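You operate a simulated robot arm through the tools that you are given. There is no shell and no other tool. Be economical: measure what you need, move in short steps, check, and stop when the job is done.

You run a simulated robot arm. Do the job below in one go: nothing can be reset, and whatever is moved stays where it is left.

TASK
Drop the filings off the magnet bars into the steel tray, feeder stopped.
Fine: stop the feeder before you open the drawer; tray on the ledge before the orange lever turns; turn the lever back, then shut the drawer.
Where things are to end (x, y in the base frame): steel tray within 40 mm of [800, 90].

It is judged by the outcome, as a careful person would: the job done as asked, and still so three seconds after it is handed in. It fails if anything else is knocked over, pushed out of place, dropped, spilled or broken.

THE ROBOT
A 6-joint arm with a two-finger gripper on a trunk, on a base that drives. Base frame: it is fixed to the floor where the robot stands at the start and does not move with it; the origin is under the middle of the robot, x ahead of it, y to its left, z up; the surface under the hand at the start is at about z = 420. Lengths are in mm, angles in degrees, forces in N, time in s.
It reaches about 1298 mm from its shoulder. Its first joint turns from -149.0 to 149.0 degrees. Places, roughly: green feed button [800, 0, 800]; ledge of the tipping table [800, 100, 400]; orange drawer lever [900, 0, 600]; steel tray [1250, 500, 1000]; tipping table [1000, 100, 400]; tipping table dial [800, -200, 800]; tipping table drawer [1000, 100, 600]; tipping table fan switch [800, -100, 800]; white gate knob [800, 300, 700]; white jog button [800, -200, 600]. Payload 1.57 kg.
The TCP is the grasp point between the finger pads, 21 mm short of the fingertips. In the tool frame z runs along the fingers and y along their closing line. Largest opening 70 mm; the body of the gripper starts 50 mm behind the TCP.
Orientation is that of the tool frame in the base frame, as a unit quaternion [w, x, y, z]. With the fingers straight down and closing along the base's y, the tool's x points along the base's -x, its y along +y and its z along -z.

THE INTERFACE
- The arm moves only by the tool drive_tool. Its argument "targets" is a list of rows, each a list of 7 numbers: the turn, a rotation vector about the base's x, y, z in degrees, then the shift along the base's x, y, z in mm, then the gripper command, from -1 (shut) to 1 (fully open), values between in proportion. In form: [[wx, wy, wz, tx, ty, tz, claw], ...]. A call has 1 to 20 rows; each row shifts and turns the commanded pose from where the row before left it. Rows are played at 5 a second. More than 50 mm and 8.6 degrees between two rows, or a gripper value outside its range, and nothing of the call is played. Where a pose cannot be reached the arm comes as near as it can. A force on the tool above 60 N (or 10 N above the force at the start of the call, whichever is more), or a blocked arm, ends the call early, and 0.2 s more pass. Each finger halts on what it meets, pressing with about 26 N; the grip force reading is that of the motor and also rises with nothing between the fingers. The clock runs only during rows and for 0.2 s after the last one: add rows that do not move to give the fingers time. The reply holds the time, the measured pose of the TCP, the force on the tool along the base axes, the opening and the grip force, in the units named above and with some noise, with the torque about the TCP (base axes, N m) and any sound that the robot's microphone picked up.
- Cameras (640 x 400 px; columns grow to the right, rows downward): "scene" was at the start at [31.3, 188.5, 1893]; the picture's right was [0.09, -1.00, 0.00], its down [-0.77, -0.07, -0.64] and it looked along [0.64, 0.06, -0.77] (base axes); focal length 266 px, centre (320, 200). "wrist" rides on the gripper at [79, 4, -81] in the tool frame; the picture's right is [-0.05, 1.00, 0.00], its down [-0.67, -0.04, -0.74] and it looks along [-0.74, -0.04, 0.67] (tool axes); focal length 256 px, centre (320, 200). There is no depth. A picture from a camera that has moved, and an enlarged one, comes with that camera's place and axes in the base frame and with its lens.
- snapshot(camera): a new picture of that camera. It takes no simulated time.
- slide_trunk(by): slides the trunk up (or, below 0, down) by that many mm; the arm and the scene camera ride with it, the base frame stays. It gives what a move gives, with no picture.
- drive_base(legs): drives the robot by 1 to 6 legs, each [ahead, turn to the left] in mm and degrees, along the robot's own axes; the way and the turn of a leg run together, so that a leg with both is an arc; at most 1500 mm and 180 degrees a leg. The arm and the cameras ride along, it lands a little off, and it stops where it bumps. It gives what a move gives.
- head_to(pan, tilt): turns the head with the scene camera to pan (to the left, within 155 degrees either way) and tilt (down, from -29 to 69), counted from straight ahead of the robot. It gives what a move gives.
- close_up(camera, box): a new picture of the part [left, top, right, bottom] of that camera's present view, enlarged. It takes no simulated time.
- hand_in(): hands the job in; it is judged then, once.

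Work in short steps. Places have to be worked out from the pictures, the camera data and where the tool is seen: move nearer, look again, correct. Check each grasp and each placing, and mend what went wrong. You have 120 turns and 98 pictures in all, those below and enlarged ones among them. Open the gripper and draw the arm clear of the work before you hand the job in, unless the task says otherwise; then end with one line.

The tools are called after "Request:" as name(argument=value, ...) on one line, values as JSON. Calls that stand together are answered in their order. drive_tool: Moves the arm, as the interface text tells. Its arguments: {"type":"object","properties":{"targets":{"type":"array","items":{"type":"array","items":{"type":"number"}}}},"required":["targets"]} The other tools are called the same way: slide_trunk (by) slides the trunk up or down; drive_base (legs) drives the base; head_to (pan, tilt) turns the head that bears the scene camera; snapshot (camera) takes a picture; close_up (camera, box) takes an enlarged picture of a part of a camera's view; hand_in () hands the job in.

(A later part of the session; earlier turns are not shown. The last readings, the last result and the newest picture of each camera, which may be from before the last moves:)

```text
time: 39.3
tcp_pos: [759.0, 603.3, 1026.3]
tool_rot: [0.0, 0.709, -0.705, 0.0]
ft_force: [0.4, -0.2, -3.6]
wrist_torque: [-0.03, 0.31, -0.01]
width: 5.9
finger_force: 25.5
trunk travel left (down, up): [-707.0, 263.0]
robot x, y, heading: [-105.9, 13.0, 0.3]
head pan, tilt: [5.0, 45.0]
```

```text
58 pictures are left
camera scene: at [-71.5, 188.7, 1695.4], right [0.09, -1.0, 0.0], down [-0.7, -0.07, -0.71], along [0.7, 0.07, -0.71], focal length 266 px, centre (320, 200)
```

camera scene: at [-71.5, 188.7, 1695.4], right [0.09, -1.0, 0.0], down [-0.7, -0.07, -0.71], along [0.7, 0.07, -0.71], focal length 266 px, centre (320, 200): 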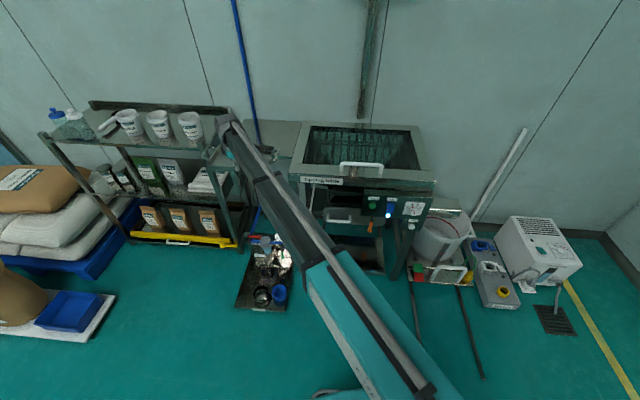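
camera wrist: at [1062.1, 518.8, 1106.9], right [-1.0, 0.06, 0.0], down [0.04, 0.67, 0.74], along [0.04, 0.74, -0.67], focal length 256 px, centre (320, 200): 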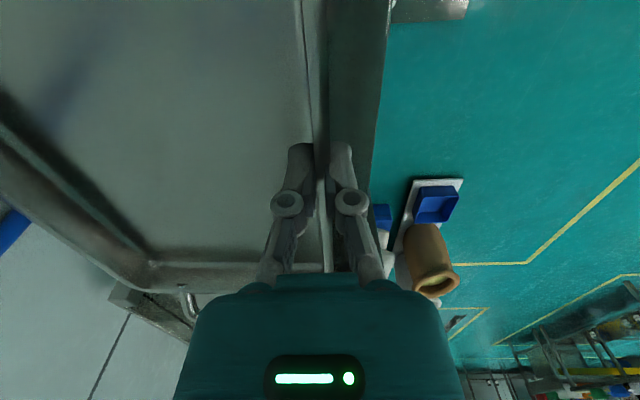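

The tray is in front and still held. I'll swing it over to y≈90, x≈610 at this height.

Request:
drive_tool(targets=[[0, 0, 0, -12.4, -42.7, 0, -1], [0, 0, 0, -12.4, -42.7, 0, -1], [0, 0, 0, -12.4, -42.7, 0, -1], [0, 0, 0, -12.4, -42.7, 0, -1], [0, 0, 0, -12.4, -42.7, 0, -1], [0, 0, 0, -12.4, -42.7, 0, -1], [0, 0, 0, -12.4, -42.7, 0, -1], [0, 0, 0, -12.4, -42.7, 0, -1], [0, 0, 0, -12.4, -42.7, 0, -1], [0, 0, 0, -12.4, -42.7, 0, -1], [0, 0, 0, -12.4, -42.7, 0, -1], [0, 0, 0, -12.4, -42.7, 0, -1]])

Request:
snapshot(camera="scene")

Request:
snapshot(camera="wrist")

```text
time: 41.9
tcp_pos: [610.2, 92.9, 1025.0]
tool_rot: [0.0, 0.709, -0.705, 0.0]
ft_force: [-0.5, 0.2, -3.6]
wrist_torque: [-0.05, 0.29, -0.01]
width: 6.1
finger_force: 26.7
trunk travel left (down, up): [-707.0, 263.0]
robot x, y, heading: [-105.3, 7.9, 0.6]
head pan, tilt: [5.0, 45.0]
```

```text
57 pictures are left
camera scene: at [-71.9, 188.1, 1695.4], right [0.09, -1.0, 0.0], down [-0.7, -0.07, -0.71], along [0.7, 0.07, -0.71], focal length 266 px, centre (320, 200)
```

scene: 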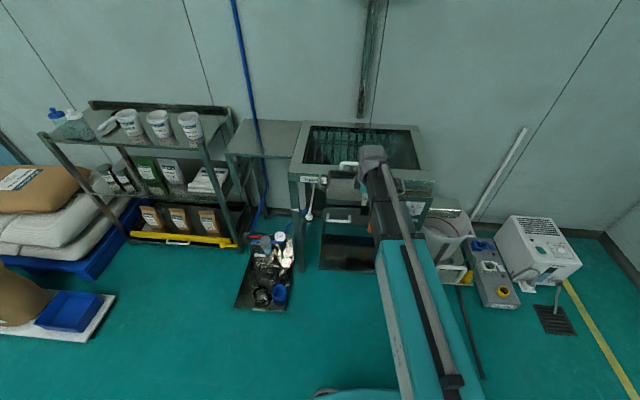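

```text
56 pictures are left
camera wrist: at [606.3, 12.7, 1107.4], right [-1.0, 0.05, 0.0], down [0.03, 0.67, 0.74], along [0.04, 0.74, -0.67], focal length 256 px, centre (320, 200)
```

wrist: 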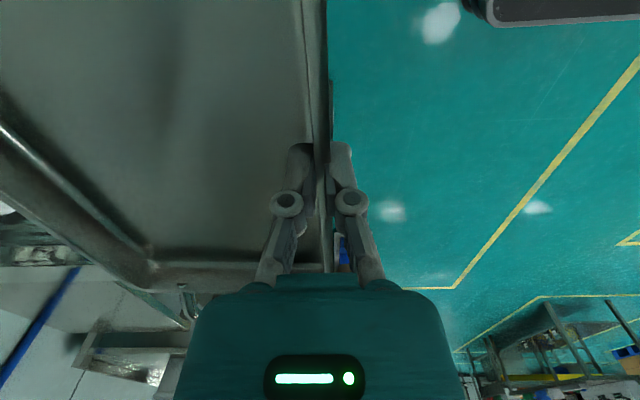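

The tray is clear of the panel by about 30 mm; I'll add 25 mm more margin and then lower in two steps.

Request:
drive_tool(targets=[[0, 0, 0, -25, -3, 0, -1], [0, 0, 0, 0, 0, 0, -1]])

Request:
slide_trunk(by=-300)

Request:
snapshot(camera="scene")

```text
time: 42.5
tcp_pos: [585.5, 87.9, 1026.5]
tool_rot: [-0.001, 0.709, -0.705, 0.0]
ft_force: [0.4, -0.9, -4.2]
wrist_torque: [-0.02, 0.27, 0.0]
width: 6.2
finger_force: 26.0
trunk travel left (down, up): [-707.0, 263.0]
robot x, y, heading: [-107.7, 9.6, 0.3]
head pan, tilt: [5.0, 45.0]
```

```text
time: 45.5
tcp_pos: [583.8, 89.1, 725.0]
tool_rot: [-0.001, 0.708, -0.706, 0.0]
ft_force: [0.9, -0.6, -3.7]
wrist_torque: [-0.05, 0.27, 0.01]
width: 6.1
finger_force: 25.8
trunk travel left (down, up): [-407.0, 563.0]
robot x, y, heading: [-109.7, 10.5, 0.6]
head pan, tilt: [5.0, 45.0]
```

```text
55 pictures are left
camera scene: at [-71.8, 188.2, 1395.4], right [0.09, -1.0, 0.0], down [-0.7, -0.07, -0.71], along [0.7, 0.07, -0.71], focal length 266 px, centre (320, 200)
```

scene: 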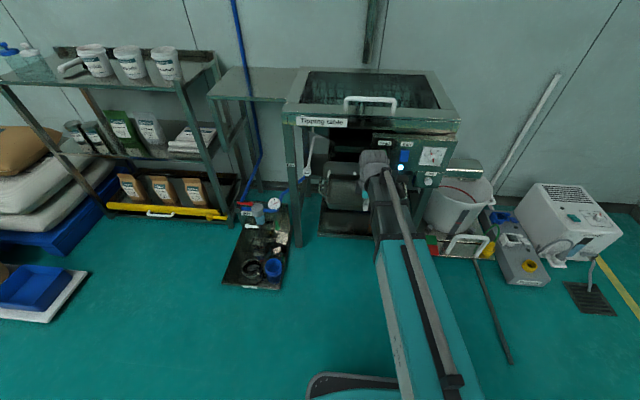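

All is steady with the tray in view. I'll lower another 240 and look.

Request:
slide_trunk(by=-235)

Request:
snapshot(camera="scene")

Request:
snapshot(camera="wrist")

```text
time: 48.0
tcp_pos: [584.1, 89.7, 491.6]
tool_rot: [-0.001, 0.709, -0.705, 0.0]
ft_force: [0.8, -1.2, -3.4]
wrist_torque: [-0.08, 0.31, -0.05]
width: 5.6
finger_force: 26.3
trunk travel left (down, up): [-172.0, 798.0]
robot x, y, heading: [-106.2, 7.2, 0.2]
head pan, tilt: [5.0, 45.0]
```

```text
54 pictures are left
camera scene: at [-71.9, 188.2, 1160.4], right [0.09, -1.0, 0.0], down [-0.7, -0.07, -0.71], along [0.7, 0.07, -0.71], focal length 266 px, centre (320, 200)
```

scene: 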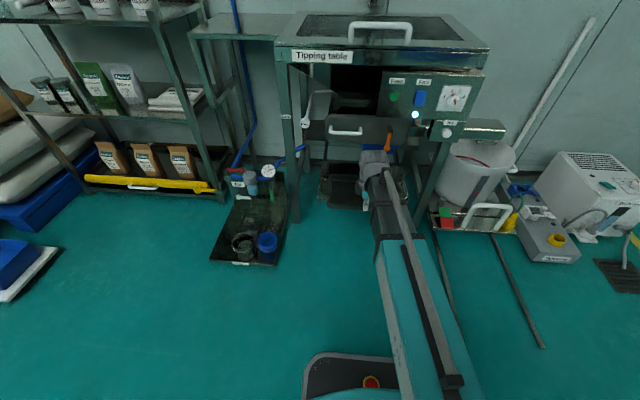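

```text
53 pictures are left
camera wrist: at [580.9, 8.5, 572.4], right [-1.0, 0.05, 0.0], down [0.03, 0.67, 0.74], along [0.04, 0.74, -0.67], focal length 256 px, centre (320, 200)
```

wrist: 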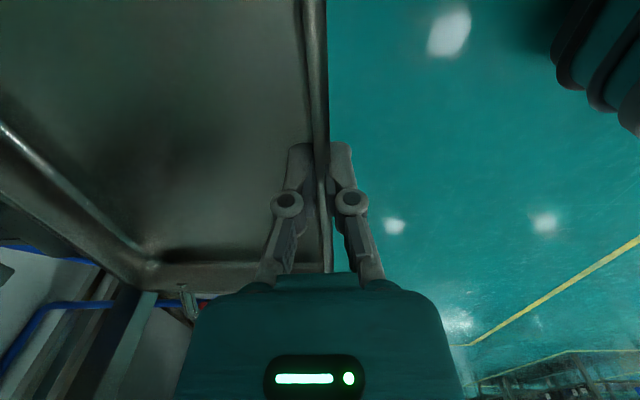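

Request:
close_up(camera="scene", box=[270, 60, 470, 220])

```text
2.50 times, centred on (370, 140) of scene
camera zoom: at [-71.9, 188.2, 1160.4], right [0.09, -1.0, 0.0], down [-0.7, -0.07, -0.71], along [0.7, 0.07, -0.71], focal length 664 px, centre (195, 350)
```

zoom: 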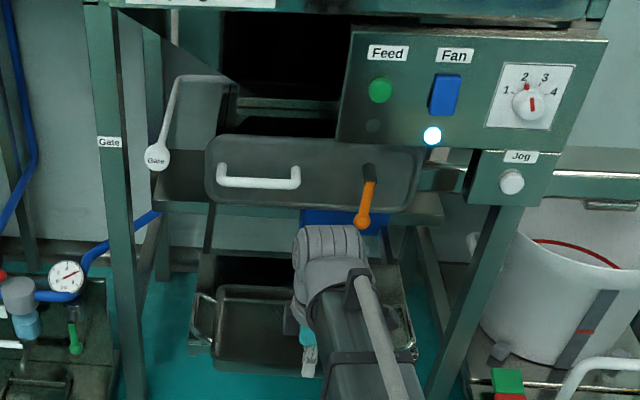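

The way in is clear: the lever's bottom is at z≈563 and the tray top is near 500. I'll move the tray forward 130 over the ledge.

Request:
drive_tool(targets=[[0, 0, 0, 26, 0, 0, -1], [0, 0, 0, 26, 0, 0, -1], [0, 0, 0, 26, 0, 0, -1], [0, 0, 0, 26, 0, 0, -1], [0, 0, 0, 26, 0, 0, -1], [0, 0, 0, 0, 0, 0, -1]])

Request:
snapshot(camera="wrist")

Request:
close_up(camera="scene", box=[270, 80, 450, 220])

```text
time: 49.4
tcp_pos: [713.1, 87.9, 492.6]
tool_rot: [0.0, 0.709, -0.706, 0.001]
ft_force: [0.8, 0.2, -3.3]
wrist_torque: [-0.04, 0.25, -0.03]
width: 6.2
finger_force: 26.0
trunk travel left (down, up): [-172.0, 798.0]
robot x, y, heading: [-107.9, 10.6, 0.2]
head pan, tilt: [5.0, 45.0]
```

```text
51 pictures are left
camera wrist: at [709.7, 7.6, 572.2], right [-1.0, 0.05, 0.0], down [0.03, 0.67, 0.74], along [0.04, 0.74, -0.67], focal length 256 px, centre (320, 200)
```

wrist: 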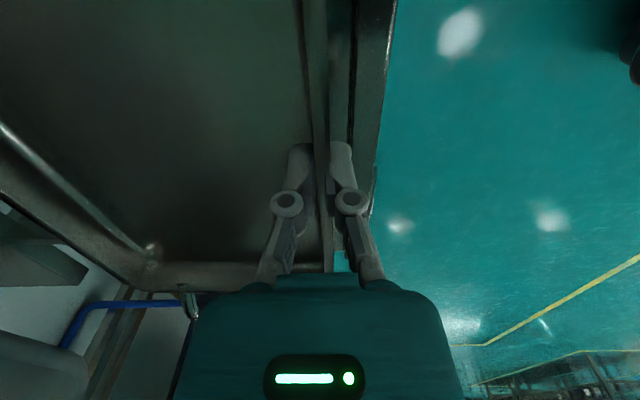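

```text
2.86 times, centred on (360, 150) of scene
camera zoom: at [-71.8, 188.2, 1160.4], right [0.09, -1.0, 0.0], down [-0.7, -0.07, -0.71], along [0.7, 0.07, -0.71], focal length 759 px, centre (206, 343)
```

zoom: 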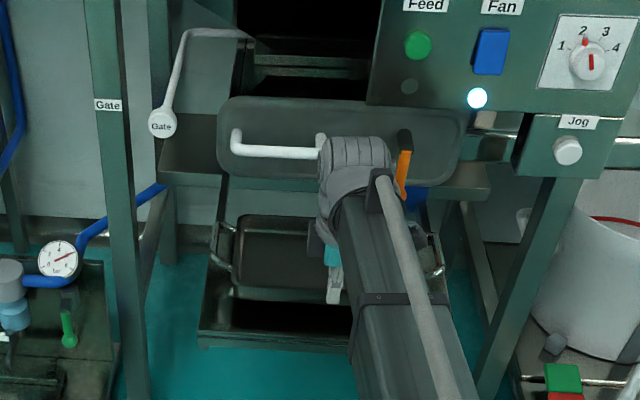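

The tray is over the ledge. I'll lower it in small steps, watching for the load to vanish.

Request:
slide_trunk(by=-28)

Request:
slide_trunk(by=-8)

Request:
slide_trunk(by=-6)

```text
time: 50.1
tcp_pos: [714.0, 87.9, 463.9]
tool_rot: [0.0, 0.708, -0.706, 0.0]
ft_force: [0.5, 0.1, -3.4]
wrist_torque: [-0.02, 0.26, 0.01]
width: 5.9
finger_force: 26.0
trunk travel left (down, up): [-144.0, 826.0]
robot x, y, heading: [-104.7, 6.7, 0.3]
head pan, tilt: [5.0, 45.0]
```

```text
time: 50.6
tcp_pos: [713.1, 88.5, 455.6]
tool_rot: [0.001, 0.708, -0.706, 0.0]
ft_force: [0.4, -0.6, -2.2]
wrist_torque: [0.14, 0.0, 0.05]
width: 6.0
finger_force: 25.7
trunk travel left (down, up): [-136.0, 834.0]
robot x, y, heading: [-104.6, 12.7, 0.1]
head pan, tilt: [5.0, 45.0]
```

```text
time: 51.2
tcp_pos: [713.6, 89.1, 450.5]
tool_rot: [-0.001, 0.709, -0.706, 0.0]
ft_force: [4.2, 0.6, 23.2]
wrist_torque: [-0.05, -0.1, 0.0]
width: 6.0
finger_force: 25.2
trunk travel left (down, up): [-130.0, 840.0]
robot x, y, heading: [-106.9, 9.4, 0.2]
head pan, tilt: [5.0, 45.0]
```

The tray is resting (contact at about TCP z=453). I'll ease up 3 mm, open and check.

Request:
slide_trunk(by=3)

Request:
drive_tool(targets=[[0, 0, 0, 0, 0, 0, -0.4], [0, 0, 0, 0, 0, 0, 0.2], [0, 0, 0, 0, 0, 0, 0.2], [0, 0, 0, 0, 0, 0, 0.2]])

Request:
slide_trunk(by=50)

Request:
snapshot(camera="wrist")

```text
time: 51.7
tcp_pos: [713.0, 88.2, 452.1]
tool_rot: [0.001, 0.708, -0.706, -0.001]
ft_force: [0.0, -0.2, -2.2]
wrist_torque: [0.08, 0.01, -0.01]
width: 5.9
finger_force: 26.1
trunk travel left (down, up): [-133.0, 837.0]
robot x, y, heading: [-108.1, 7.8, 0.3]
head pan, tilt: [5.0, 45.0]
```

```text
time: 52.7
tcp_pos: [712.6, 88.6, 452.1]
tool_rot: [0.001, 0.708, -0.706, 0.0]
ft_force: [-0.5, -0.4, -0.3]
wrist_torque: [0.0, -0.01, 0.01]
width: 42.1
finger_force: 0.0
trunk travel left (down, up): [-133.0, 837.0]
robot x, y, heading: [-106.9, 8.5, 0.4]
head pan, tilt: [5.0, 45.0]
```

```text
time: 53.6
tcp_pos: [713.8, 87.6, 503.3]
tool_rot: [0.0, 0.708, -0.706, -0.001]
ft_force: [-0.3, 0.0, -1.3]
wrist_torque: [-0.02, -0.01, -0.02]
width: 42.0
finger_force: 0.0
trunk travel left (down, up): [-183.0, 787.0]
robot x, y, heading: [-109.0, 9.9, 0.1]
head pan, tilt: [5.0, 45.0]
```

```text
49 pictures are left
camera wrist: at [709.5, 7.7, 583.5], right [-1.0, 0.05, 0.0], down [0.03, 0.67, 0.74], along [0.04, 0.74, -0.67], focal length 256 px, centre (320, 200)
```

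wrist: 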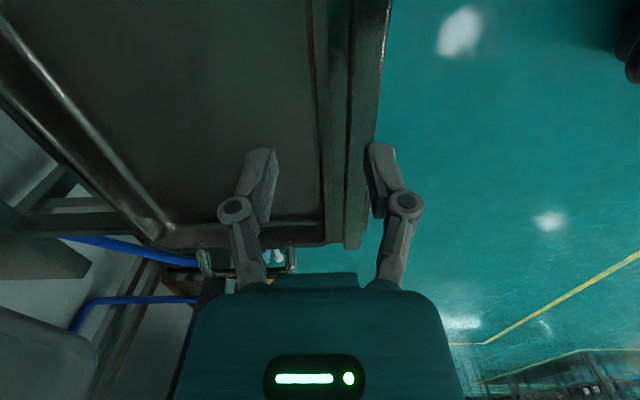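

The tray is down on the ledge. I'll lift a bit more, withdraw, and test whether the wrist can pitch forward; that would be safer for the handle than a straight-down hand under the table lip.

Request:
slide_trunk(by=40)

Request:
drive_tool(targets=[[0, 0, 0, -40, 0, 0, 0.2], [0, 0, 0, -40, 0, 0, 0.2], [0, 0, 0, -40, 0, 0, 0.2], [0, -8, 0, 0, 0, 0, 0.2], [0, -8, 0, 0, 0, 0, 0.2]])

Request:
close_up(camera="scene", box=[270, 60, 470, 230])

```text
time: 54.5
tcp_pos: [713.3, 87.9, 541.7]
tool_rot: [0.0, 0.708, -0.706, 0.0]
ft_force: [-0.8, -0.4, -0.3]
wrist_torque: [0.04, -0.01, 0.0]
width: 41.5
finger_force: 0.0
trunk travel left (down, up): [-223.0, 747.0]
robot x, y, heading: [-106.5, 8.5, 0.4]
head pan, tilt: [5.0, 45.0]
```

```text
time: 55.7
tcp_pos: [592.4, 85.7, 549.7]
tool_rot: [-0.099, 0.701, -0.699, 0.099]
ft_force: [0.1, 1.0, -0.7]
wrist_torque: [-0.01, 0.05, 0.02]
width: 41.9
finger_force: 0.1
out of reach, approached as far as the arm can: row 5
trunk travel left (down, up): [-223.0, 747.0]
robot x, y, heading: [-106.2, 10.8, 0.4]
head pan, tilt: [5.0, 45.0]
```

```text
2.35 times, centred on (370, 145) of scene
camera zoom: at [-72.1, 188.2, 1211.4], right [0.09, -1.0, 0.0], down [-0.7, -0.07, -0.71], along [0.7, 0.07, -0.71], focal length 625 px, centre (202, 329)
```

zoom: 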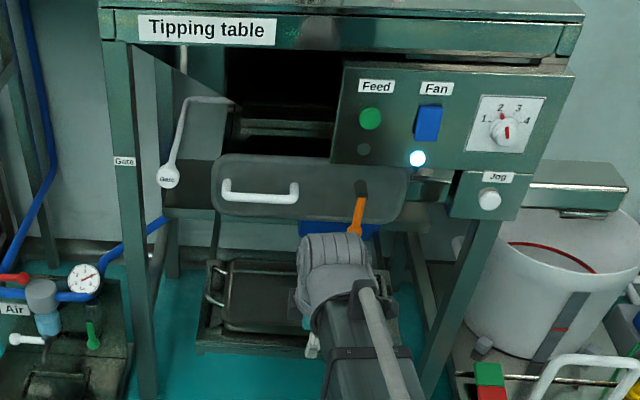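

The pitch works (pivot about 210 mm above the TCP). I'll pitch on to about 80° so the fingers point forward, shifting toward the handle's y≈177.

Request:
drive_tool(targets=[[0, -8, 0, 27.5, 11, 10, 0.2], [0, -8, 0, 25.9, 11, 13.8, 0.2], [0, -8, 0, 23.7, 11, 17.2, 0.2], [0, -8, 0, 21, 11, 20.4, 0.2], [0, -8, 0, 18, 11, 23.1, 0.2], [0, -8, 0, 14.7, 11, 25.4, 0.2], [0, -8, 0, 11, 11, 27.2, 0.2], [0, -8, 0, 7, 11, 28.4, 0.2], [0, 0, 0, 0, 0, 0, 0.2]])

Request:
snapshot(camera="scene")

Request:
snapshot(camera="wrist")

```text
time: 57.7
tcp_pos: [741.9, 176.3, 697.3]
tool_rot: [-0.455, 0.542, -0.539, 0.457]
ft_force: [0.3, 0.3, 0.6]
wrist_torque: [-0.04, 0.02, -0.04]
width: 41.9
finger_force: 0.1
out of reach, approached as far as the arm can: row 2, 3, 6, 8
trunk travel left (down, up): [-223.0, 747.0]
robot x, y, heading: [-105.0, 11.8, 0.2]
head pan, tilt: [5.0, 45.0]
```

```text
47 pictures are left
camera scene: at [-72.2, 188.2, 1211.4], right [0.09, -1.0, 0.0], down [-0.7, -0.07, -0.71], along [0.7, 0.07, -0.71], focal length 266 px, centre (320, 200)
```

scene: 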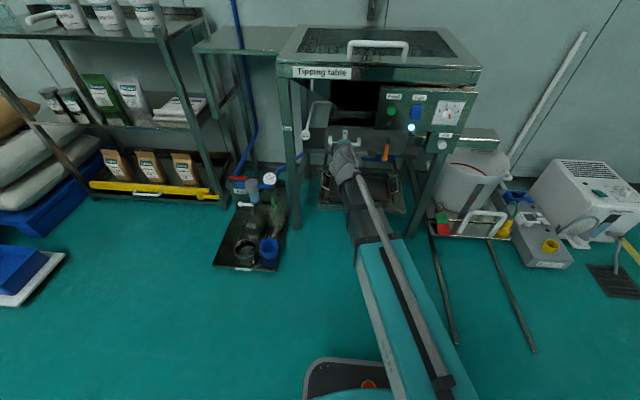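

```text
46 pictures are left
camera wrist: at [661.0, 96.4, 706.7], right [-0.17, 0.05, -0.98], down [-0.73, 0.67, 0.16], along [0.66, 0.74, -0.08], focal length 256 px, centre (320, 200)
```

wrist: 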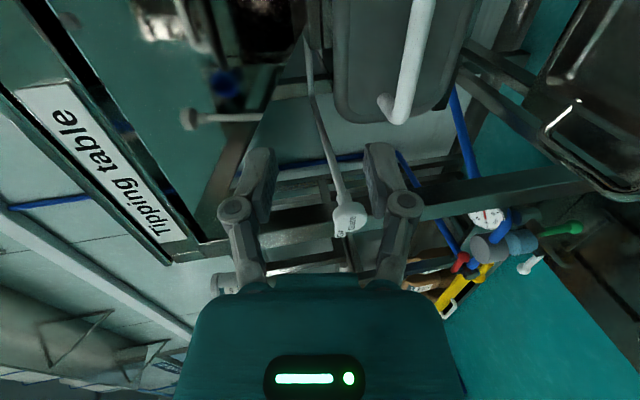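

The hand points forward now. The handle bar triangulates to roughly (888, 120–238, 583). I'll lower to that height and look again.

Request:
slide_trunk(by=-108)

Request:
snapshot(camera="wrist")

Request:
close_up(camera="scene", box=[280, 50, 440, 190])

```text
time: 59.1
tcp_pos: [743.0, 175.9, 587.0]
tool_rot: [-0.454, 0.542, -0.54, 0.456]
ft_force: [0.4, -0.1, 0.2]
wrist_torque: [0.02, 0.03, 0.0]
width: 42.0
finger_force: 0.1
trunk travel left (down, up): [-115.0, 855.0]
robot x, y, heading: [-107.6, 9.5, 0.3]
head pan, tilt: [5.0, 45.0]
```

```text
45 pictures are left
camera wrist: at [660.8, 96.0, 598.7], right [-0.17, 0.05, -0.98], down [-0.73, 0.67, 0.16], along [0.66, 0.74, -0.08], focal length 256 px, centre (320, 200)
```

wrist: 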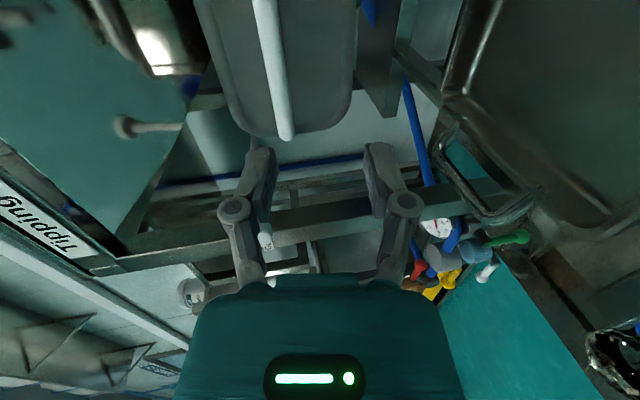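

```text
2.86 times, centred on (360, 120) of scene
camera zoom: at [-72.2, 188.2, 1103.4], right [0.09, -1.0, 0.0], down [-0.7, -0.07, -0.71], along [0.7, 0.07, -0.71], focal length 759 px, centre (206, 429)
```

zoom: 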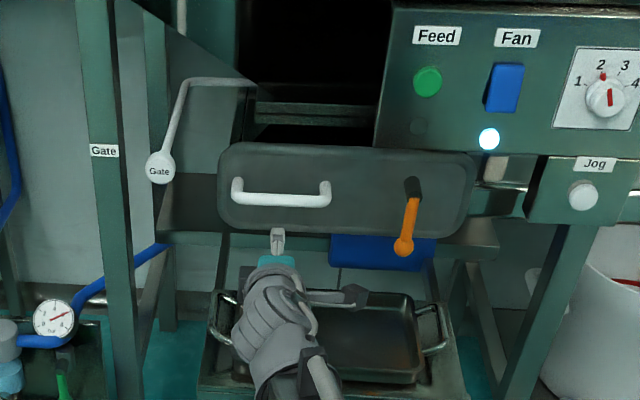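

The bar is at about (862, 121–230, 600). I'll raise 13, open wider, and approach to just short of it.

Request:
slide_trunk(by=13)

Request:
drive_tool(targets=[[0, 0, 0, 30, 0, 0, 0.6], [0, 0, 0, 30, 0, 0, 0.6], [0, 0, 0, 25, 0, 0, 0.6], [0, 0, 0, 0, 0, 0, 0.6]])

Request:
snapshot(camera="wrist")

Request:
close_up(camera="scene", box=[300, 70, 420, 160])

```text
time: 59.7
tcp_pos: [740.7, 177.0, 600.6]
tool_rot: [-0.454, 0.542, -0.54, 0.456]
ft_force: [0.0, 0.0, -0.4]
wrist_torque: [-0.03, -0.04, -0.01]
width: 42.1
finger_force: 0.0
trunk travel left (down, up): [-128.0, 842.0]
robot x, y, heading: [-107.4, 10.9, 0.4]
head pan, tilt: [5.0, 45.0]
```

```text
time: 60.7
tcp_pos: [827.6, 178.6, 600.7]
tool_rot: [-0.454, 0.542, -0.54, 0.456]
ft_force: [0.0, 1.2, 0.0]
wrist_torque: [0.0, 0.0, 0.01]
width: 55.9
finger_force: 0.0
trunk travel left (down, up): [-128.0, 842.0]
robot x, y, heading: [-106.8, 9.8, 0.2]
head pan, tilt: [5.0, 45.0]
```

```text
43 pictures are left
camera wrist: at [747.8, 98.4, 611.6], right [-0.17, 0.05, -0.98], down [-0.73, 0.67, 0.16], along [0.66, 0.74, -0.08], focal length 256 px, centre (320, 200)
```

wrist: 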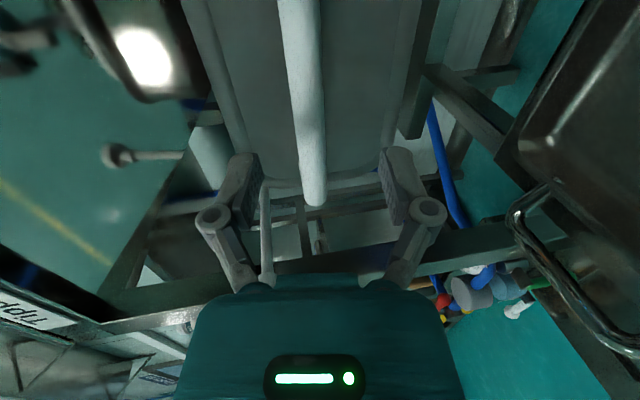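

```text
4.44 times, centred on (360, 115) of scene
camera zoom: at [-72.2, 188.2, 1116.4], right [0.09, -1.0, 0.0], down [-0.7, -0.07, -0.71], along [0.7, 0.07, -0.71], focal length 1181 px, centre (142, 578)
```

zoom: 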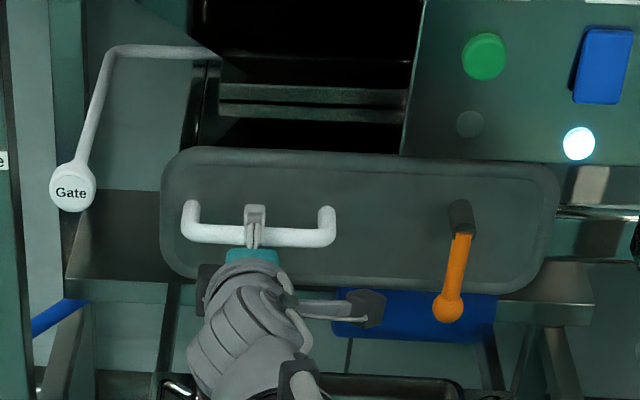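

The bar sits between the fingers (about x=854, z=602). I'll advance 24 mm and close.

Request:
drive_tool(targets=[[0, 0, 0, 12, 0, 0, 0.6], [0, 0, 0, 12, 0, 0, 0.6], [0, 0, 0, 0, 0, 0, 0.2], [0, 0, 0, 0, 0, 0, -0.4], [0, 0, 0, 0, 0, 0, -1], [0, 0, 0, 0, 0, 0, -1], [0, 0, 0, 0, 0, 0, -1]])

Request:
snapshot(camera="wrist")

```text
time: 62.3
tcp_pos: [849.8, 178.0, 602.6]
tool_rot: [-0.455, 0.542, -0.539, 0.456]
ft_force: [2.1, -2.3, 14.2]
wrist_torque: [0.14, -0.31, 0.65]
width: 15.6
finger_force: 32.4
trunk travel left (down, up): [-128.0, 842.0]
robot x, y, heading: [-110.3, 7.3, 0.5]
head pan, tilt: [5.0, 45.0]
```

```text
41 pictures are left
camera wrist: at [769.9, 98.0, 612.9], right [-0.17, 0.05, -0.98], down [-0.73, 0.67, 0.16], along [0.66, 0.74, -0.08], focal length 256 px, centre (320, 200)
```

wrist: 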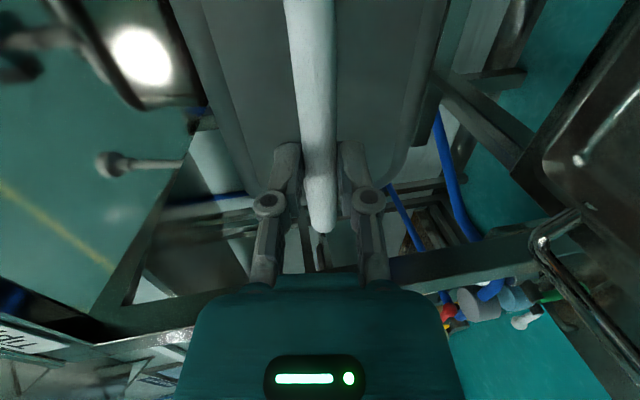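

The bar is gripped (15.6 mm). I'll pull out gently 60 mm first.

Request:
drive_tool(targets=[[0, 0, 0, -8, 0, 0, -1], [0, 0, 0, -12, 0, 0, -1], [0, 0, 0, -12, 0, 0, -1], [0, 0, 0, -14, 0, 0, -1], [0, 0, 0, -14, 0, 0, -1], [0, 0, 0, 0, 0, 0, -1]])

Request:
close_up(camera="scene", box=[280, 50, 440, 190])

```text
time: 63.7
tcp_pos: [788.8, 178.4, 603.0]
tool_rot: [-0.455, 0.541, -0.54, 0.456]
ft_force: [-3.3, 4.0, 13.1]
wrist_torque: [0.28, -0.2, 0.9]
width: 15.5
finger_force: 31.5
trunk travel left (down, up): [-128.0, 842.0]
robot x, y, heading: [-105.0, 7.0, 0.5]
head pan, tilt: [5.0, 45.0]
```

```text
2.86 times, centred on (360, 120) of scene
camera zoom: at [-73.5, 188.2, 1116.4], right [0.09, -1.0, 0.0], down [-0.7, -0.07, -0.71], along [0.7, 0.07, -0.71], focal length 759 px, centre (206, 429)
```

zoom: 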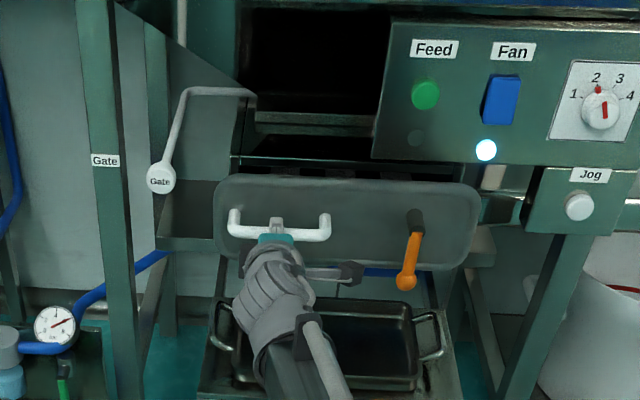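

The drawer slides freely with the lever riding on it. I'll continue, watching for a stop.

Request:
drive_tool(targets=[[0, 0, 0, -14, 0, 0, -1], [0, 0, 0, -14, 0, 0, -1], [0, 0, 0, -14, 0, 0, -1], [0, 0, 0, -14, 0, 0, -1], [0, 0, 0, -14, 0, 0, -1], [0, 0, 0, 0, 0, 0, -1]])

Request:
close_up(camera="scene", box=[280, 50, 440, 190])

```text
time: 65.1
tcp_pos: [719.2, 178.0, 603.4]
tool_rot: [-0.456, 0.543, -0.537, 0.457]
ft_force: [-2.5, 27.2, 10.0]
wrist_torque: [0.11, -0.15, 0.29]
width: 15.8
finger_force: 31.9
trunk travel left (down, up): [-128.0, 842.0]
robot x, y, heading: [-109.8, 8.1, 0.7]
head pan, tilt: [5.0, 45.0]
```

```text
2.86 times, centred on (360, 120) of scene
camera zoom: at [-73.3, 189.3, 1116.2], right [0.09, -1.0, 0.0], down [-0.7, -0.07, -0.71], along [0.7, 0.07, -0.71], focal length 759 px, centre (206, 429)
```

zoom: 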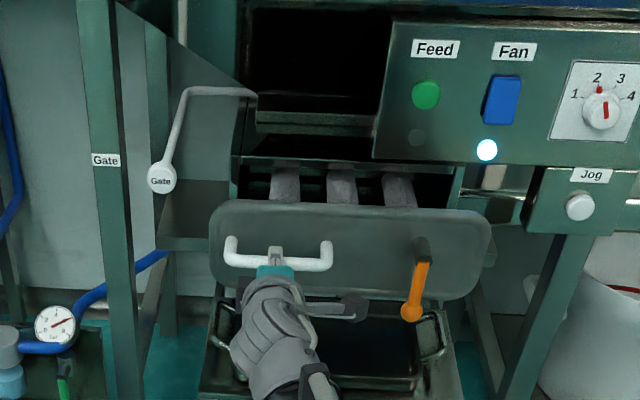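

The magnet bars are emerging. A sideways force (27 N) has built up, so I'll ease y by 3 mm and see.

Request:
drive_tool(targets=[[0, 0, 0, 0, 2, 0, -1], [0, 0, 0, 0, 1, 0, -1], [0, 0, 0, 0, 0, 0, -1]])

```text
time: 65.9
tcp_pos: [719.1, 178.0, 603.1]
tool_rot: [-0.454, 0.542, -0.54, 0.457]
ft_force: [2.8, 0.7, 16.7]
wrist_torque: [0.22, -0.33, 0.77]
width: 15.8
finger_force: 31.9
trunk travel left (down, up): [-128.0, 842.0]
robot x, y, heading: [-107.4, 12.4, 0.0]
head pan, tilt: [5.0, 45.0]
```

Relieved. I'll continue the pull.

Request:
drive_tool(targets=[[0, 0, 0, -12, 0.5, 0, -1], [0, 0, 0, -12, 0.5, 0, -1], [0, 0, 0, -12, 0.5, 0, -1], [0, 0, 0, -12, 0.5, 0, -1], [0, 0, 0, 0, 0, 0, -1]])

Request:
close_up(camera="scene", box=[280, 50, 440, 190])

```text
time: 67.1
tcp_pos: [671.2, 179.7, 602.9]
tool_rot: [-0.454, 0.542, -0.54, 0.457]
ft_force: [-1.5, -26.3, 20.1]
wrist_torque: [0.02, -0.34, -0.55]
width: 15.9
finger_force: 31.8
trunk travel left (down, up): [-128.0, 842.0]
robot x, y, heading: [-108.5, 10.3, 0.3]
head pan, tilt: [5.0, 45.0]
```

```text
2.86 times, centred on (360, 120) of scene
camera zoom: at [-73.9, 186.7, 1116.7], right [0.09, -1.0, 0.0], down [-0.7, -0.06, -0.71], along [0.71, 0.07, -0.71], focal length 759 px, centre (206, 429)
```

zoom: 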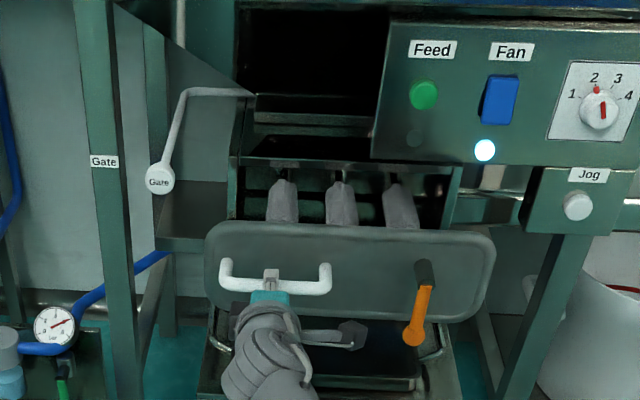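

The bars are almost fully out. I'll undo the y offset and pull on to find the stop.

Request:
drive_tool(targets=[[0, 0, 0, 0, -2, 0, -1], [0, 0, 0, -8, 0, 0, -1], [0, 0, 0, -8, 0, 0, -1], [0, 0, 0, -8, 0, 0, -1], [0, 0, 0, 0, 0, 0, -1]])

Request:
close_up(camera="scene", box=[280, 50, 440, 190])

```text
time: 68.3
tcp_pos: [647.2, 180.1, 602.2]
tool_rot: [-0.455, 0.542, -0.539, 0.456]
ft_force: [-1.3, 2.2, 18.7]
wrist_torque: [0.16, -0.24, 0.13]
width: 15.7
finger_force: 31.2
trunk travel left (down, up): [-128.0, 842.0]
robot x, y, heading: [-103.2, 9.6, 0.2]
head pan, tilt: [5.0, 45.0]
```

```text
2.86 times, centred on (360, 120) of scene
camera zoom: at [-73.6, 188.0, 1116.5], right [0.09, -1.0, 0.0], down [-0.7, -0.07, -0.71], along [0.7, 0.07, -0.71], focal length 759 px, centre (206, 429)
```

zoom: 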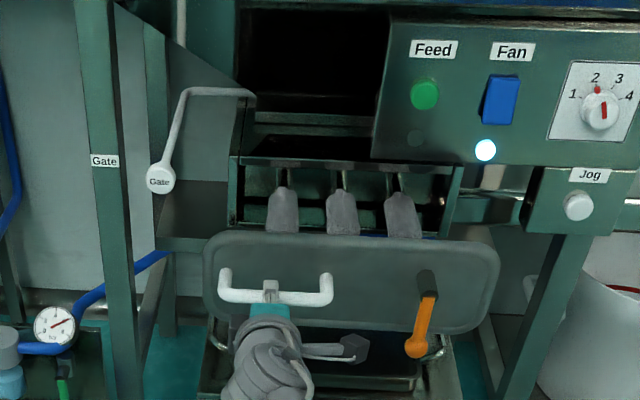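

There's no stop yet at 203 mm. I'll continue a bit more.

Request:
drive_tool(targets=[[0, 0, 0, -6, 0, 0, -1], [0, 0, 0, -6, 0, 0, -1], [0, 0, 0, -6, 0, 0, -1], [0, 0, 0, -6, 0, 0, -1], [0, 0, 0, 0, 0, 0, -1]])

Request:
close_up(camera="scene", box=[280, 50, 440, 190])

```text
time: 69.0
tcp_pos: [637.7, 180.8, 603.9]
tool_rot: [-0.456, 0.543, -0.537, 0.458]
ft_force: [1.4, -2.9, 23.1]
wrist_torque: [0.4, -0.3, -0.4]
width: 15.9
finger_force: 32.1
trunk travel left (down, up): [-128.0, 842.0]
robot x, y, heading: [-108.8, 9.5, 0.3]
head pan, tilt: [5.0, 45.0]
stopped in row 3: the force on the tool passed its limit at 77 N (the readings are from after the stop); the commanded pose is now the measured one
```

```text
2.86 times, centred on (360, 120) of scene
camera zoom: at [-73.5, 187.7, 1116.4], right [0.09, -1.0, 0.0], down [-0.7, -0.07, -0.71], along [0.71, 0.07, -0.71], focal length 759 px, centre (206, 429)
```

zoom: 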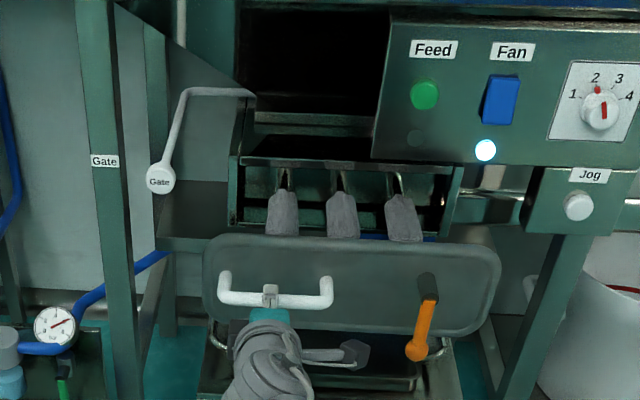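

The drawer is on its stop, fully open (212 mm). I'll open the fingers, back the base off, and study the lever closely.

Request:
drive_tool(targets=[[0, 0, 0, 0, 0, 0, -0.3], [0, 0, 0, 0, 0, 0, 0.5], [0, 0, 0, 0, 0, 0, 0.5], [0, 0, 0, 0, 0, 0, 0.5]])

Request:
drive_base(legs=[[-110, 0]])

Request:
close_up(camera="scene", box=[290, 60, 430, 180])

Request:
snapshot(camera="wrist")

```text
time: 70.0
tcp_pos: [638.1, 181.5, 600.4]
tool_rot: [-0.455, 0.543, -0.538, 0.457]
ft_force: [-0.3, -0.7, 0.5]
wrist_torque: [0.01, 0.02, 0.0]
width: 52.9
finger_force: 0.1
trunk travel left (down, up): [-128.0, 842.0]
robot x, y, heading: [-109.4, 7.8, 0.3]
head pan, tilt: [5.0, 45.0]
```

```text
time: 71.3
tcp_pos: [527.7, 179.8, 602.4]
tool_rot: [-0.456, 0.543, -0.538, 0.457]
ft_force: [0.0, 0.0, -0.1]
wrist_torque: [-0.02, -0.01, -0.01]
width: 52.5
finger_force: 0.0
trunk travel left (down, up): [-128.0, 842.0]
robot x, y, heading: [-219.7, 7.6, 0.3]
head pan, tilt: [5.0, 45.0]
```

```text
3.33 times, centred on (360, 120) of scene
camera zoom: at [-183.3, 187.6, 1116.4], right [0.09, -1.0, 0.0], down [-0.7, -0.07, -0.71], along [0.7, 0.07, -0.71], focal length 886 px, centre (187, 467)
```

zoom: 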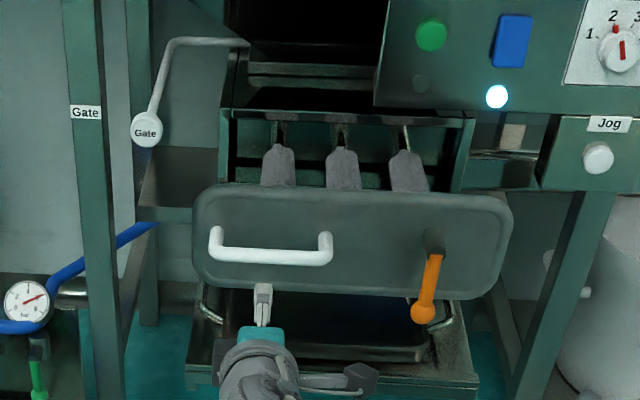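

```text
34 pictures are left
camera wrist: at [446.6, 99.6, 612.1], right [-0.17, 0.05, -0.98], down [-0.73, 0.67, 0.16], along [0.66, 0.75, -0.08], focal length 256 px, centre (320, 200)
```

wrist: 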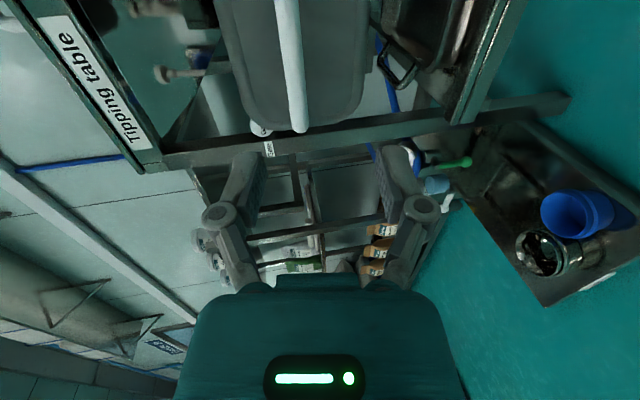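

The lever hangs straight down: hub about (650, 10, 624), knob about (645, 8, 545). I'll close the fingers, lower 30, and come in on its left side to take a look.

Request:
slide_trunk(by=-30)

Request:
drive_tool(targets=[[0, 0, 0, 0, -45, 0, -1], [0, 0, 0, 0, -45, 0, -1], [0, 0, 0, 0, -45, 0, -1], [0, 0, 0, 25, 0, 0, -1], [0, 0, 0, 25, 0, 0, -1], [0, 0, 0, 20, 0, 0, -1], [0, 0, 0, 0, 0, 0, -1]])

Request:
snapshot(camera="wrist")

Request:
close_up(camera="scene", box=[290, 60, 430, 180])

```text
time: 72.1
tcp_pos: [527.0, 179.5, 571.9]
tool_rot: [-0.455, 0.542, -0.538, 0.458]
ft_force: [-0.5, 0.1, -0.1]
wrist_torque: [0.03, -0.01, -0.01]
width: 52.4
finger_force: 0.0
trunk travel left (down, up): [-98.0, 872.0]
robot x, y, heading: [-219.2, 8.4, 0.3]
head pan, tilt: [5.0, 45.0]
```

```text
time: 73.7
tcp_pos: [596.3, 43.3, 571.0]
tool_rot: [-0.454, 0.544, -0.538, 0.456]
ft_force: [0.8, 0.2, -0.2]
wrist_torque: [-0.01, 0.01, 0.01]
width: 0.0
finger_force: 25.8
trunk travel left (down, up): [-98.0, 872.0]
robot x, y, heading: [-219.1, 10.4, 0.5]
head pan, tilt: [5.0, 45.0]
```

```text
33 pictures are left
camera wrist: at [516.0, -36.3, 581.8], right [-0.17, 0.05, -0.98], down [-0.73, 0.67, 0.16], along [0.66, 0.75, -0.08], focal length 256 px, centre (320, 200)
```

wrist: 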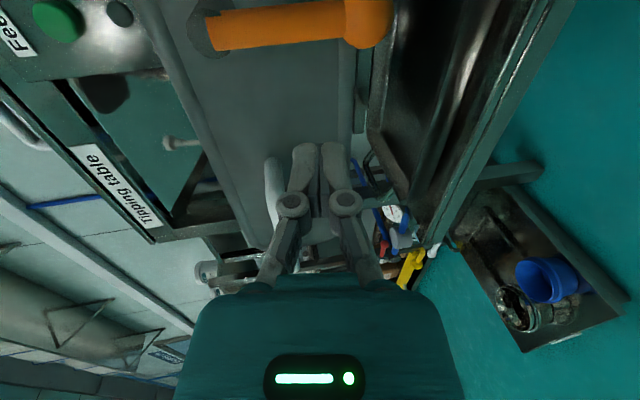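

```text
3.33 times, centred on (360, 120) of scene
camera zoom: at [-183.3, 187.6, 1086.4], right [0.09, -1.0, 0.0], down [-0.7, -0.07, -0.71], along [0.7, 0.07, -0.71], focal length 886 px, centre (187, 467)
```

zoom: 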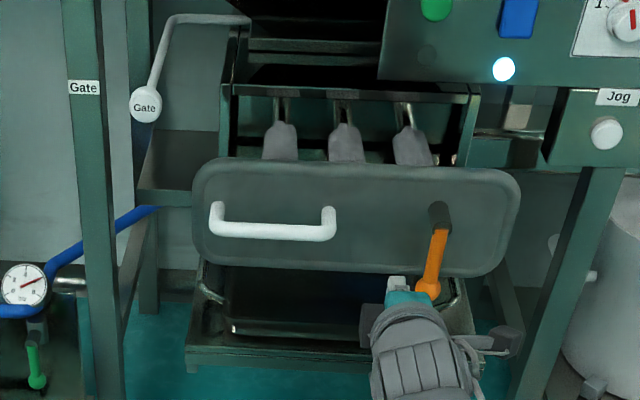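

The two views put the lever at x≈665–675, y≈2, from z≈605 (hub) to 530 (knob). I'll lower 18 and advance 62 so the fingertips are beside it.

Request:
slide_trunk(by=-18)

Request:
drive_tool(targets=[[0, 0, 0, 25, 0, 0, -1], [0, 0, 0, 25, 0, 0, -1], [0, 0, 0, 12, 0, 0, -1], [0, 0, 0, 0, 0, 0, -1]])

Request:
snapshot(camera="wrist")

Request:
close_up(camera="scene", box=[340, 80, 440, 160])

```text
time: 74.3
tcp_pos: [596.2, 44.4, 553.6]
tool_rot: [-0.454, 0.544, -0.539, 0.456]
ft_force: [-0.3, 0.8, -0.3]
wrist_torque: [0.0, -0.01, -0.01]
width: 0.0
finger_force: 26.0
trunk travel left (down, up): [-80.0, 890.0]
robot x, y, heading: [-217.4, 9.0, 0.2]
head pan, tilt: [5.0, 45.0]
```

```text
time: 75.3
tcp_pos: [658.2, 42.4, 553.2]
tool_rot: [-0.455, 0.544, -0.538, 0.456]
ft_force: [-0.6, 0.7, -0.2]
wrist_torque: [0.0, -0.04, -0.01]
width: 0.1
finger_force: 25.8
trunk travel left (down, up): [-80.0, 890.0]
robot x, y, heading: [-216.1, 11.0, 0.5]
head pan, tilt: [5.0, 45.0]
```

```text
31 pictures are left
camera wrist: at [578.2, -36.5, 563.9], right [-0.17, 0.05, -0.98], down [-0.73, 0.67, 0.16], along [0.66, 0.75, -0.08], focal length 256 px, centre (320, 200)
```

wrist: 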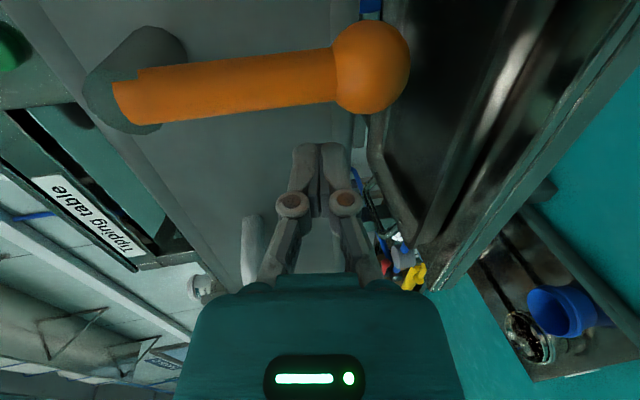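

```text
5.00 times, centred on (390, 120) of scene
camera zoom: at [-183.2, 187.6, 1068.4], right [0.09, -1.0, 0.0], down [-0.7, -0.07, -0.71], along [0.7, 0.07, -0.71], focal length 1329 px, centre (-30, 600)
```

zoom: 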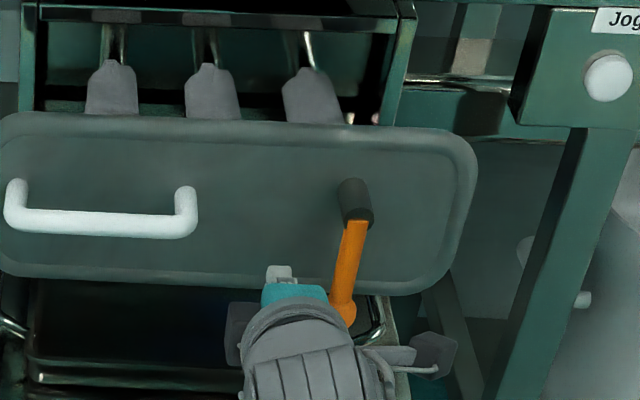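

The fingertips are level with the lever just above its knob. I'll push toward -y slowly.

Request:
drive_tool(targets=[[0, 0, 0, 0, -10, 0, -1], [0, 0, 0, 0, -8, 0, -1], [0, 0, 0, 0, -6, 0, -1], [0, 0, 0, 0, -5, 0, -1], [0, 0, 0, 0, -5, 0, -1], [0, 0, 0, 0, 0, 0, -1]])

Request:
snapshot(camera="wrist")

```text
time: 76.7
tcp_pos: [657.8, 9.9, 553.6]
tool_rot: [-0.454, 0.544, -0.538, 0.457]
ft_force: [0.8, -0.3, 0.0]
wrist_torque: [0.02, 0.01, 0.0]
width: 0.0
finger_force: 26.1
trunk travel left (down, up): [-80.0, 890.0]
robot x, y, heading: [-219.9, 12.1, 0.2]
head pan, tilt: [5.0, 45.0]
```

```text
29 pictures are left
camera wrist: at [577.8, -70.3, 563.8], right [-0.17, 0.05, -0.98], down [-0.73, 0.67, 0.16], along [0.66, 0.75, -0.08], focal length 256 px, centre (320, 200)
```

wrist: 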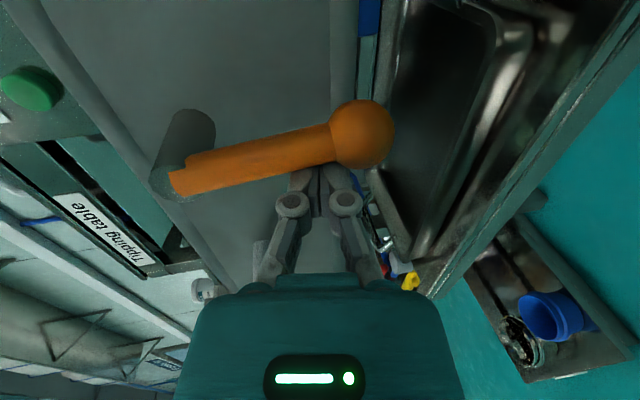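

The lever's slope has changed slightly and it moves with almost no resistance. I'll keep pushing.

Request:
drive_tool(targets=[[0, 0, 0, 0, -7, 0, -1], [0, 0, 0, 0, -7, 0, -1], [0, 0, 0, 0, -7, 0, -1], [0, 0, 0, 0, 0, 0, -1]])

Request:
close_up(camera="scene", box=[340, 80, 440, 160])

```text
time: 77.7
tcp_pos: [658.4, -10.9, 553.0]
tool_rot: [-0.454, 0.544, -0.539, 0.456]
ft_force: [-0.1, -0.7, -0.4]
wrist_torque: [-0.02, -0.01, 0.01]
width: 0.0
finger_force: 25.9
trunk travel left (down, up): [-80.0, 890.0]
robot x, y, heading: [-217.6, 7.7, 0.4]
head pan, tilt: [5.0, 45.0]
```

```text
5.00 times, centred on (390, 120) of scene
camera zoom: at [-183.2, 187.6, 1068.4], right [0.09, -1.0, 0.0], down [-0.7, -0.07, -0.71], along [0.7, 0.07, -0.71], focal length 1329 px, centre (-30, 600)
```

zoom: 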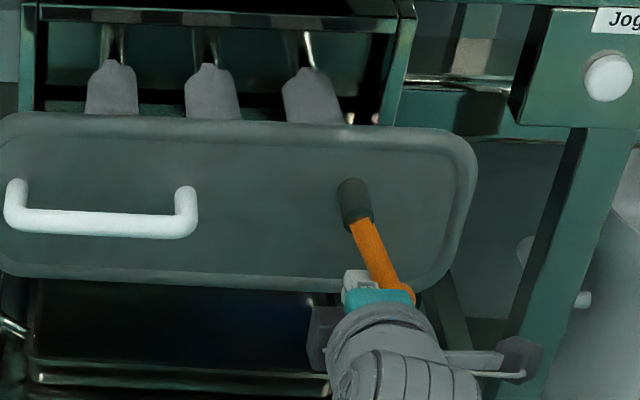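

The lever is swinging right freely (about 27°). The fingers are on its lower-left side, so I'll follow the arc by alternating -y and trunk up.

Request:
drive_tool(targets=[[0, 0, 0, 0, -6, 0, -1], [0, 0, 0, 0, -6, 0, -1], [0, 0, 0, 0, 0, 0, -1]])

Request:
slide_trunk(by=12)

Request:
drive_tool(targets=[[0, 0, 0, 0, -6, 0, -1], [0, 0, 0, 0, -6, 0, -1], [0, 0, 0, 0, 0, 0, -1]])

Request:
close_up(camera="scene", box=[340, 80, 440, 160])

```text
time: 78.5
tcp_pos: [656.6, -21.7, 553.3]
tool_rot: [-0.454, 0.544, -0.539, 0.456]
ft_force: [-0.4, 0.9, -1.2]
wrist_torque: [-0.02, -0.02, -0.02]
width: 0.1
finger_force: 26.2
trunk travel left (down, up): [-80.0, 890.0]
robot x, y, heading: [-218.7, 8.6, 0.5]
head pan, tilt: [5.0, 45.0]
```

```text
time: 79.1
tcp_pos: [657.9, -22.2, 565.0]
tool_rot: [-0.454, 0.544, -0.539, 0.456]
ft_force: [0.3, -0.4, 0.0]
wrist_torque: [0.05, 0.0, -0.01]
width: 0.0
finger_force: 26.1
trunk travel left (down, up): [-92.0, 878.0]
robot x, y, heading: [-216.8, 11.2, 0.3]
head pan, tilt: [5.0, 45.0]
```

```text
time: 79.9
tcp_pos: [657.6, -33.5, 565.4]
tool_rot: [-0.454, 0.544, -0.539, 0.456]
ft_force: [-1.2, 0.9, 0.3]
wrist_torque: [-0.01, 0.0, 0.0]
width: 0.1
finger_force: 26.1
trunk travel left (down, up): [-92.0, 878.0]
robot x, y, heading: [-219.1, 8.6, 0.3]
head pan, tilt: [5.0, 45.0]
```

```text
5.00 times, centred on (390, 120) of scene
camera zoom: at [-183.2, 187.6, 1080.4], right [0.09, -1.0, 0.0], down [-0.7, -0.07, -0.71], along [0.7, 0.07, -0.71], focal length 1329 px, centre (-30, 600)
```

zoom: 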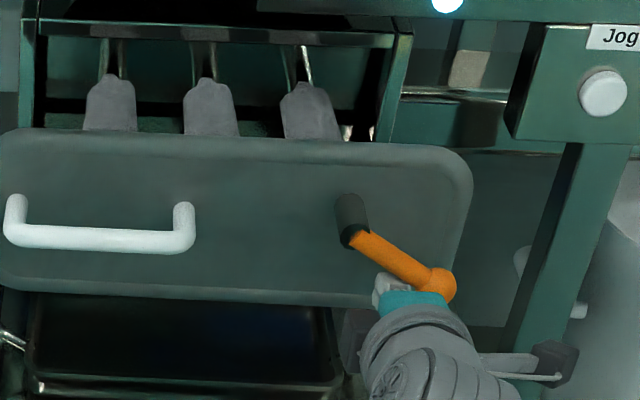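

It's at about 55° and still free. I'll continue the arc, mostly upward now.

Request:
slide_trunk(by=12)

Request:
drive_tool(targets=[[0, 0, 0, 0, -5, 0, -1], [0, 0, 0, 0, 0, 0, -1]])

Request:
slide_trunk(by=10)

Request:
close_up(camera="scene", box=[330, 80, 430, 160])

```text
time: 80.5
tcp_pos: [658.4, -32.5, 577.2]
tool_rot: [-0.454, 0.545, -0.539, 0.456]
ft_force: [-0.4, 0.0, -0.7]
wrist_torque: [-0.01, 0.02, 0.01]
width: 0.0
finger_force: 26.0
trunk travel left (down, up): [-104.0, 866.0]
robot x, y, heading: [-215.7, 8.0, 0.4]
head pan, tilt: [5.0, 45.0]
```

```text
time: 81.1
tcp_pos: [657.2, -37.3, 577.8]
tool_rot: [-0.454, 0.544, -0.539, 0.456]
ft_force: [0.3, 0.9, -0.4]
wrist_torque: [0.01, 0.0, 0.02]
width: 0.0
finger_force: 26.4
trunk travel left (down, up): [-104.0, 866.0]
robot x, y, heading: [-218.5, 9.5, 0.2]
head pan, tilt: [5.0, 45.0]
```

```text
time: 81.7
tcp_pos: [657.5, -37.6, 587.2]
tool_rot: [-0.454, 0.544, -0.539, 0.456]
ft_force: [0.6, -0.4, 0.5]
wrist_torque: [-0.01, -0.03, 0.02]
width: 0.0
finger_force: 26.0
trunk travel left (down, up): [-114.0, 856.0]
robot x, y, heading: [-220.8, 8.7, 0.0]
head pan, tilt: [5.0, 45.0]
```

```text
5.00 times, centred on (380, 120) of scene
camera zoom: at [-183.2, 187.6, 1102.5], right [0.09, -1.0, 0.0], down [-0.7, -0.07, -0.71], along [0.7, 0.07, -0.71], focal length 1329 px, centre (20, 600)
```

zoom: 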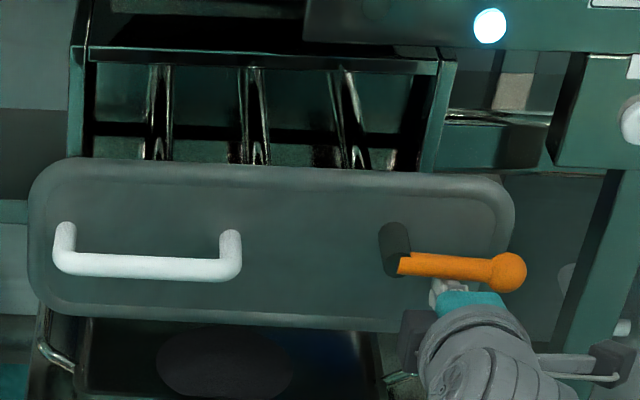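

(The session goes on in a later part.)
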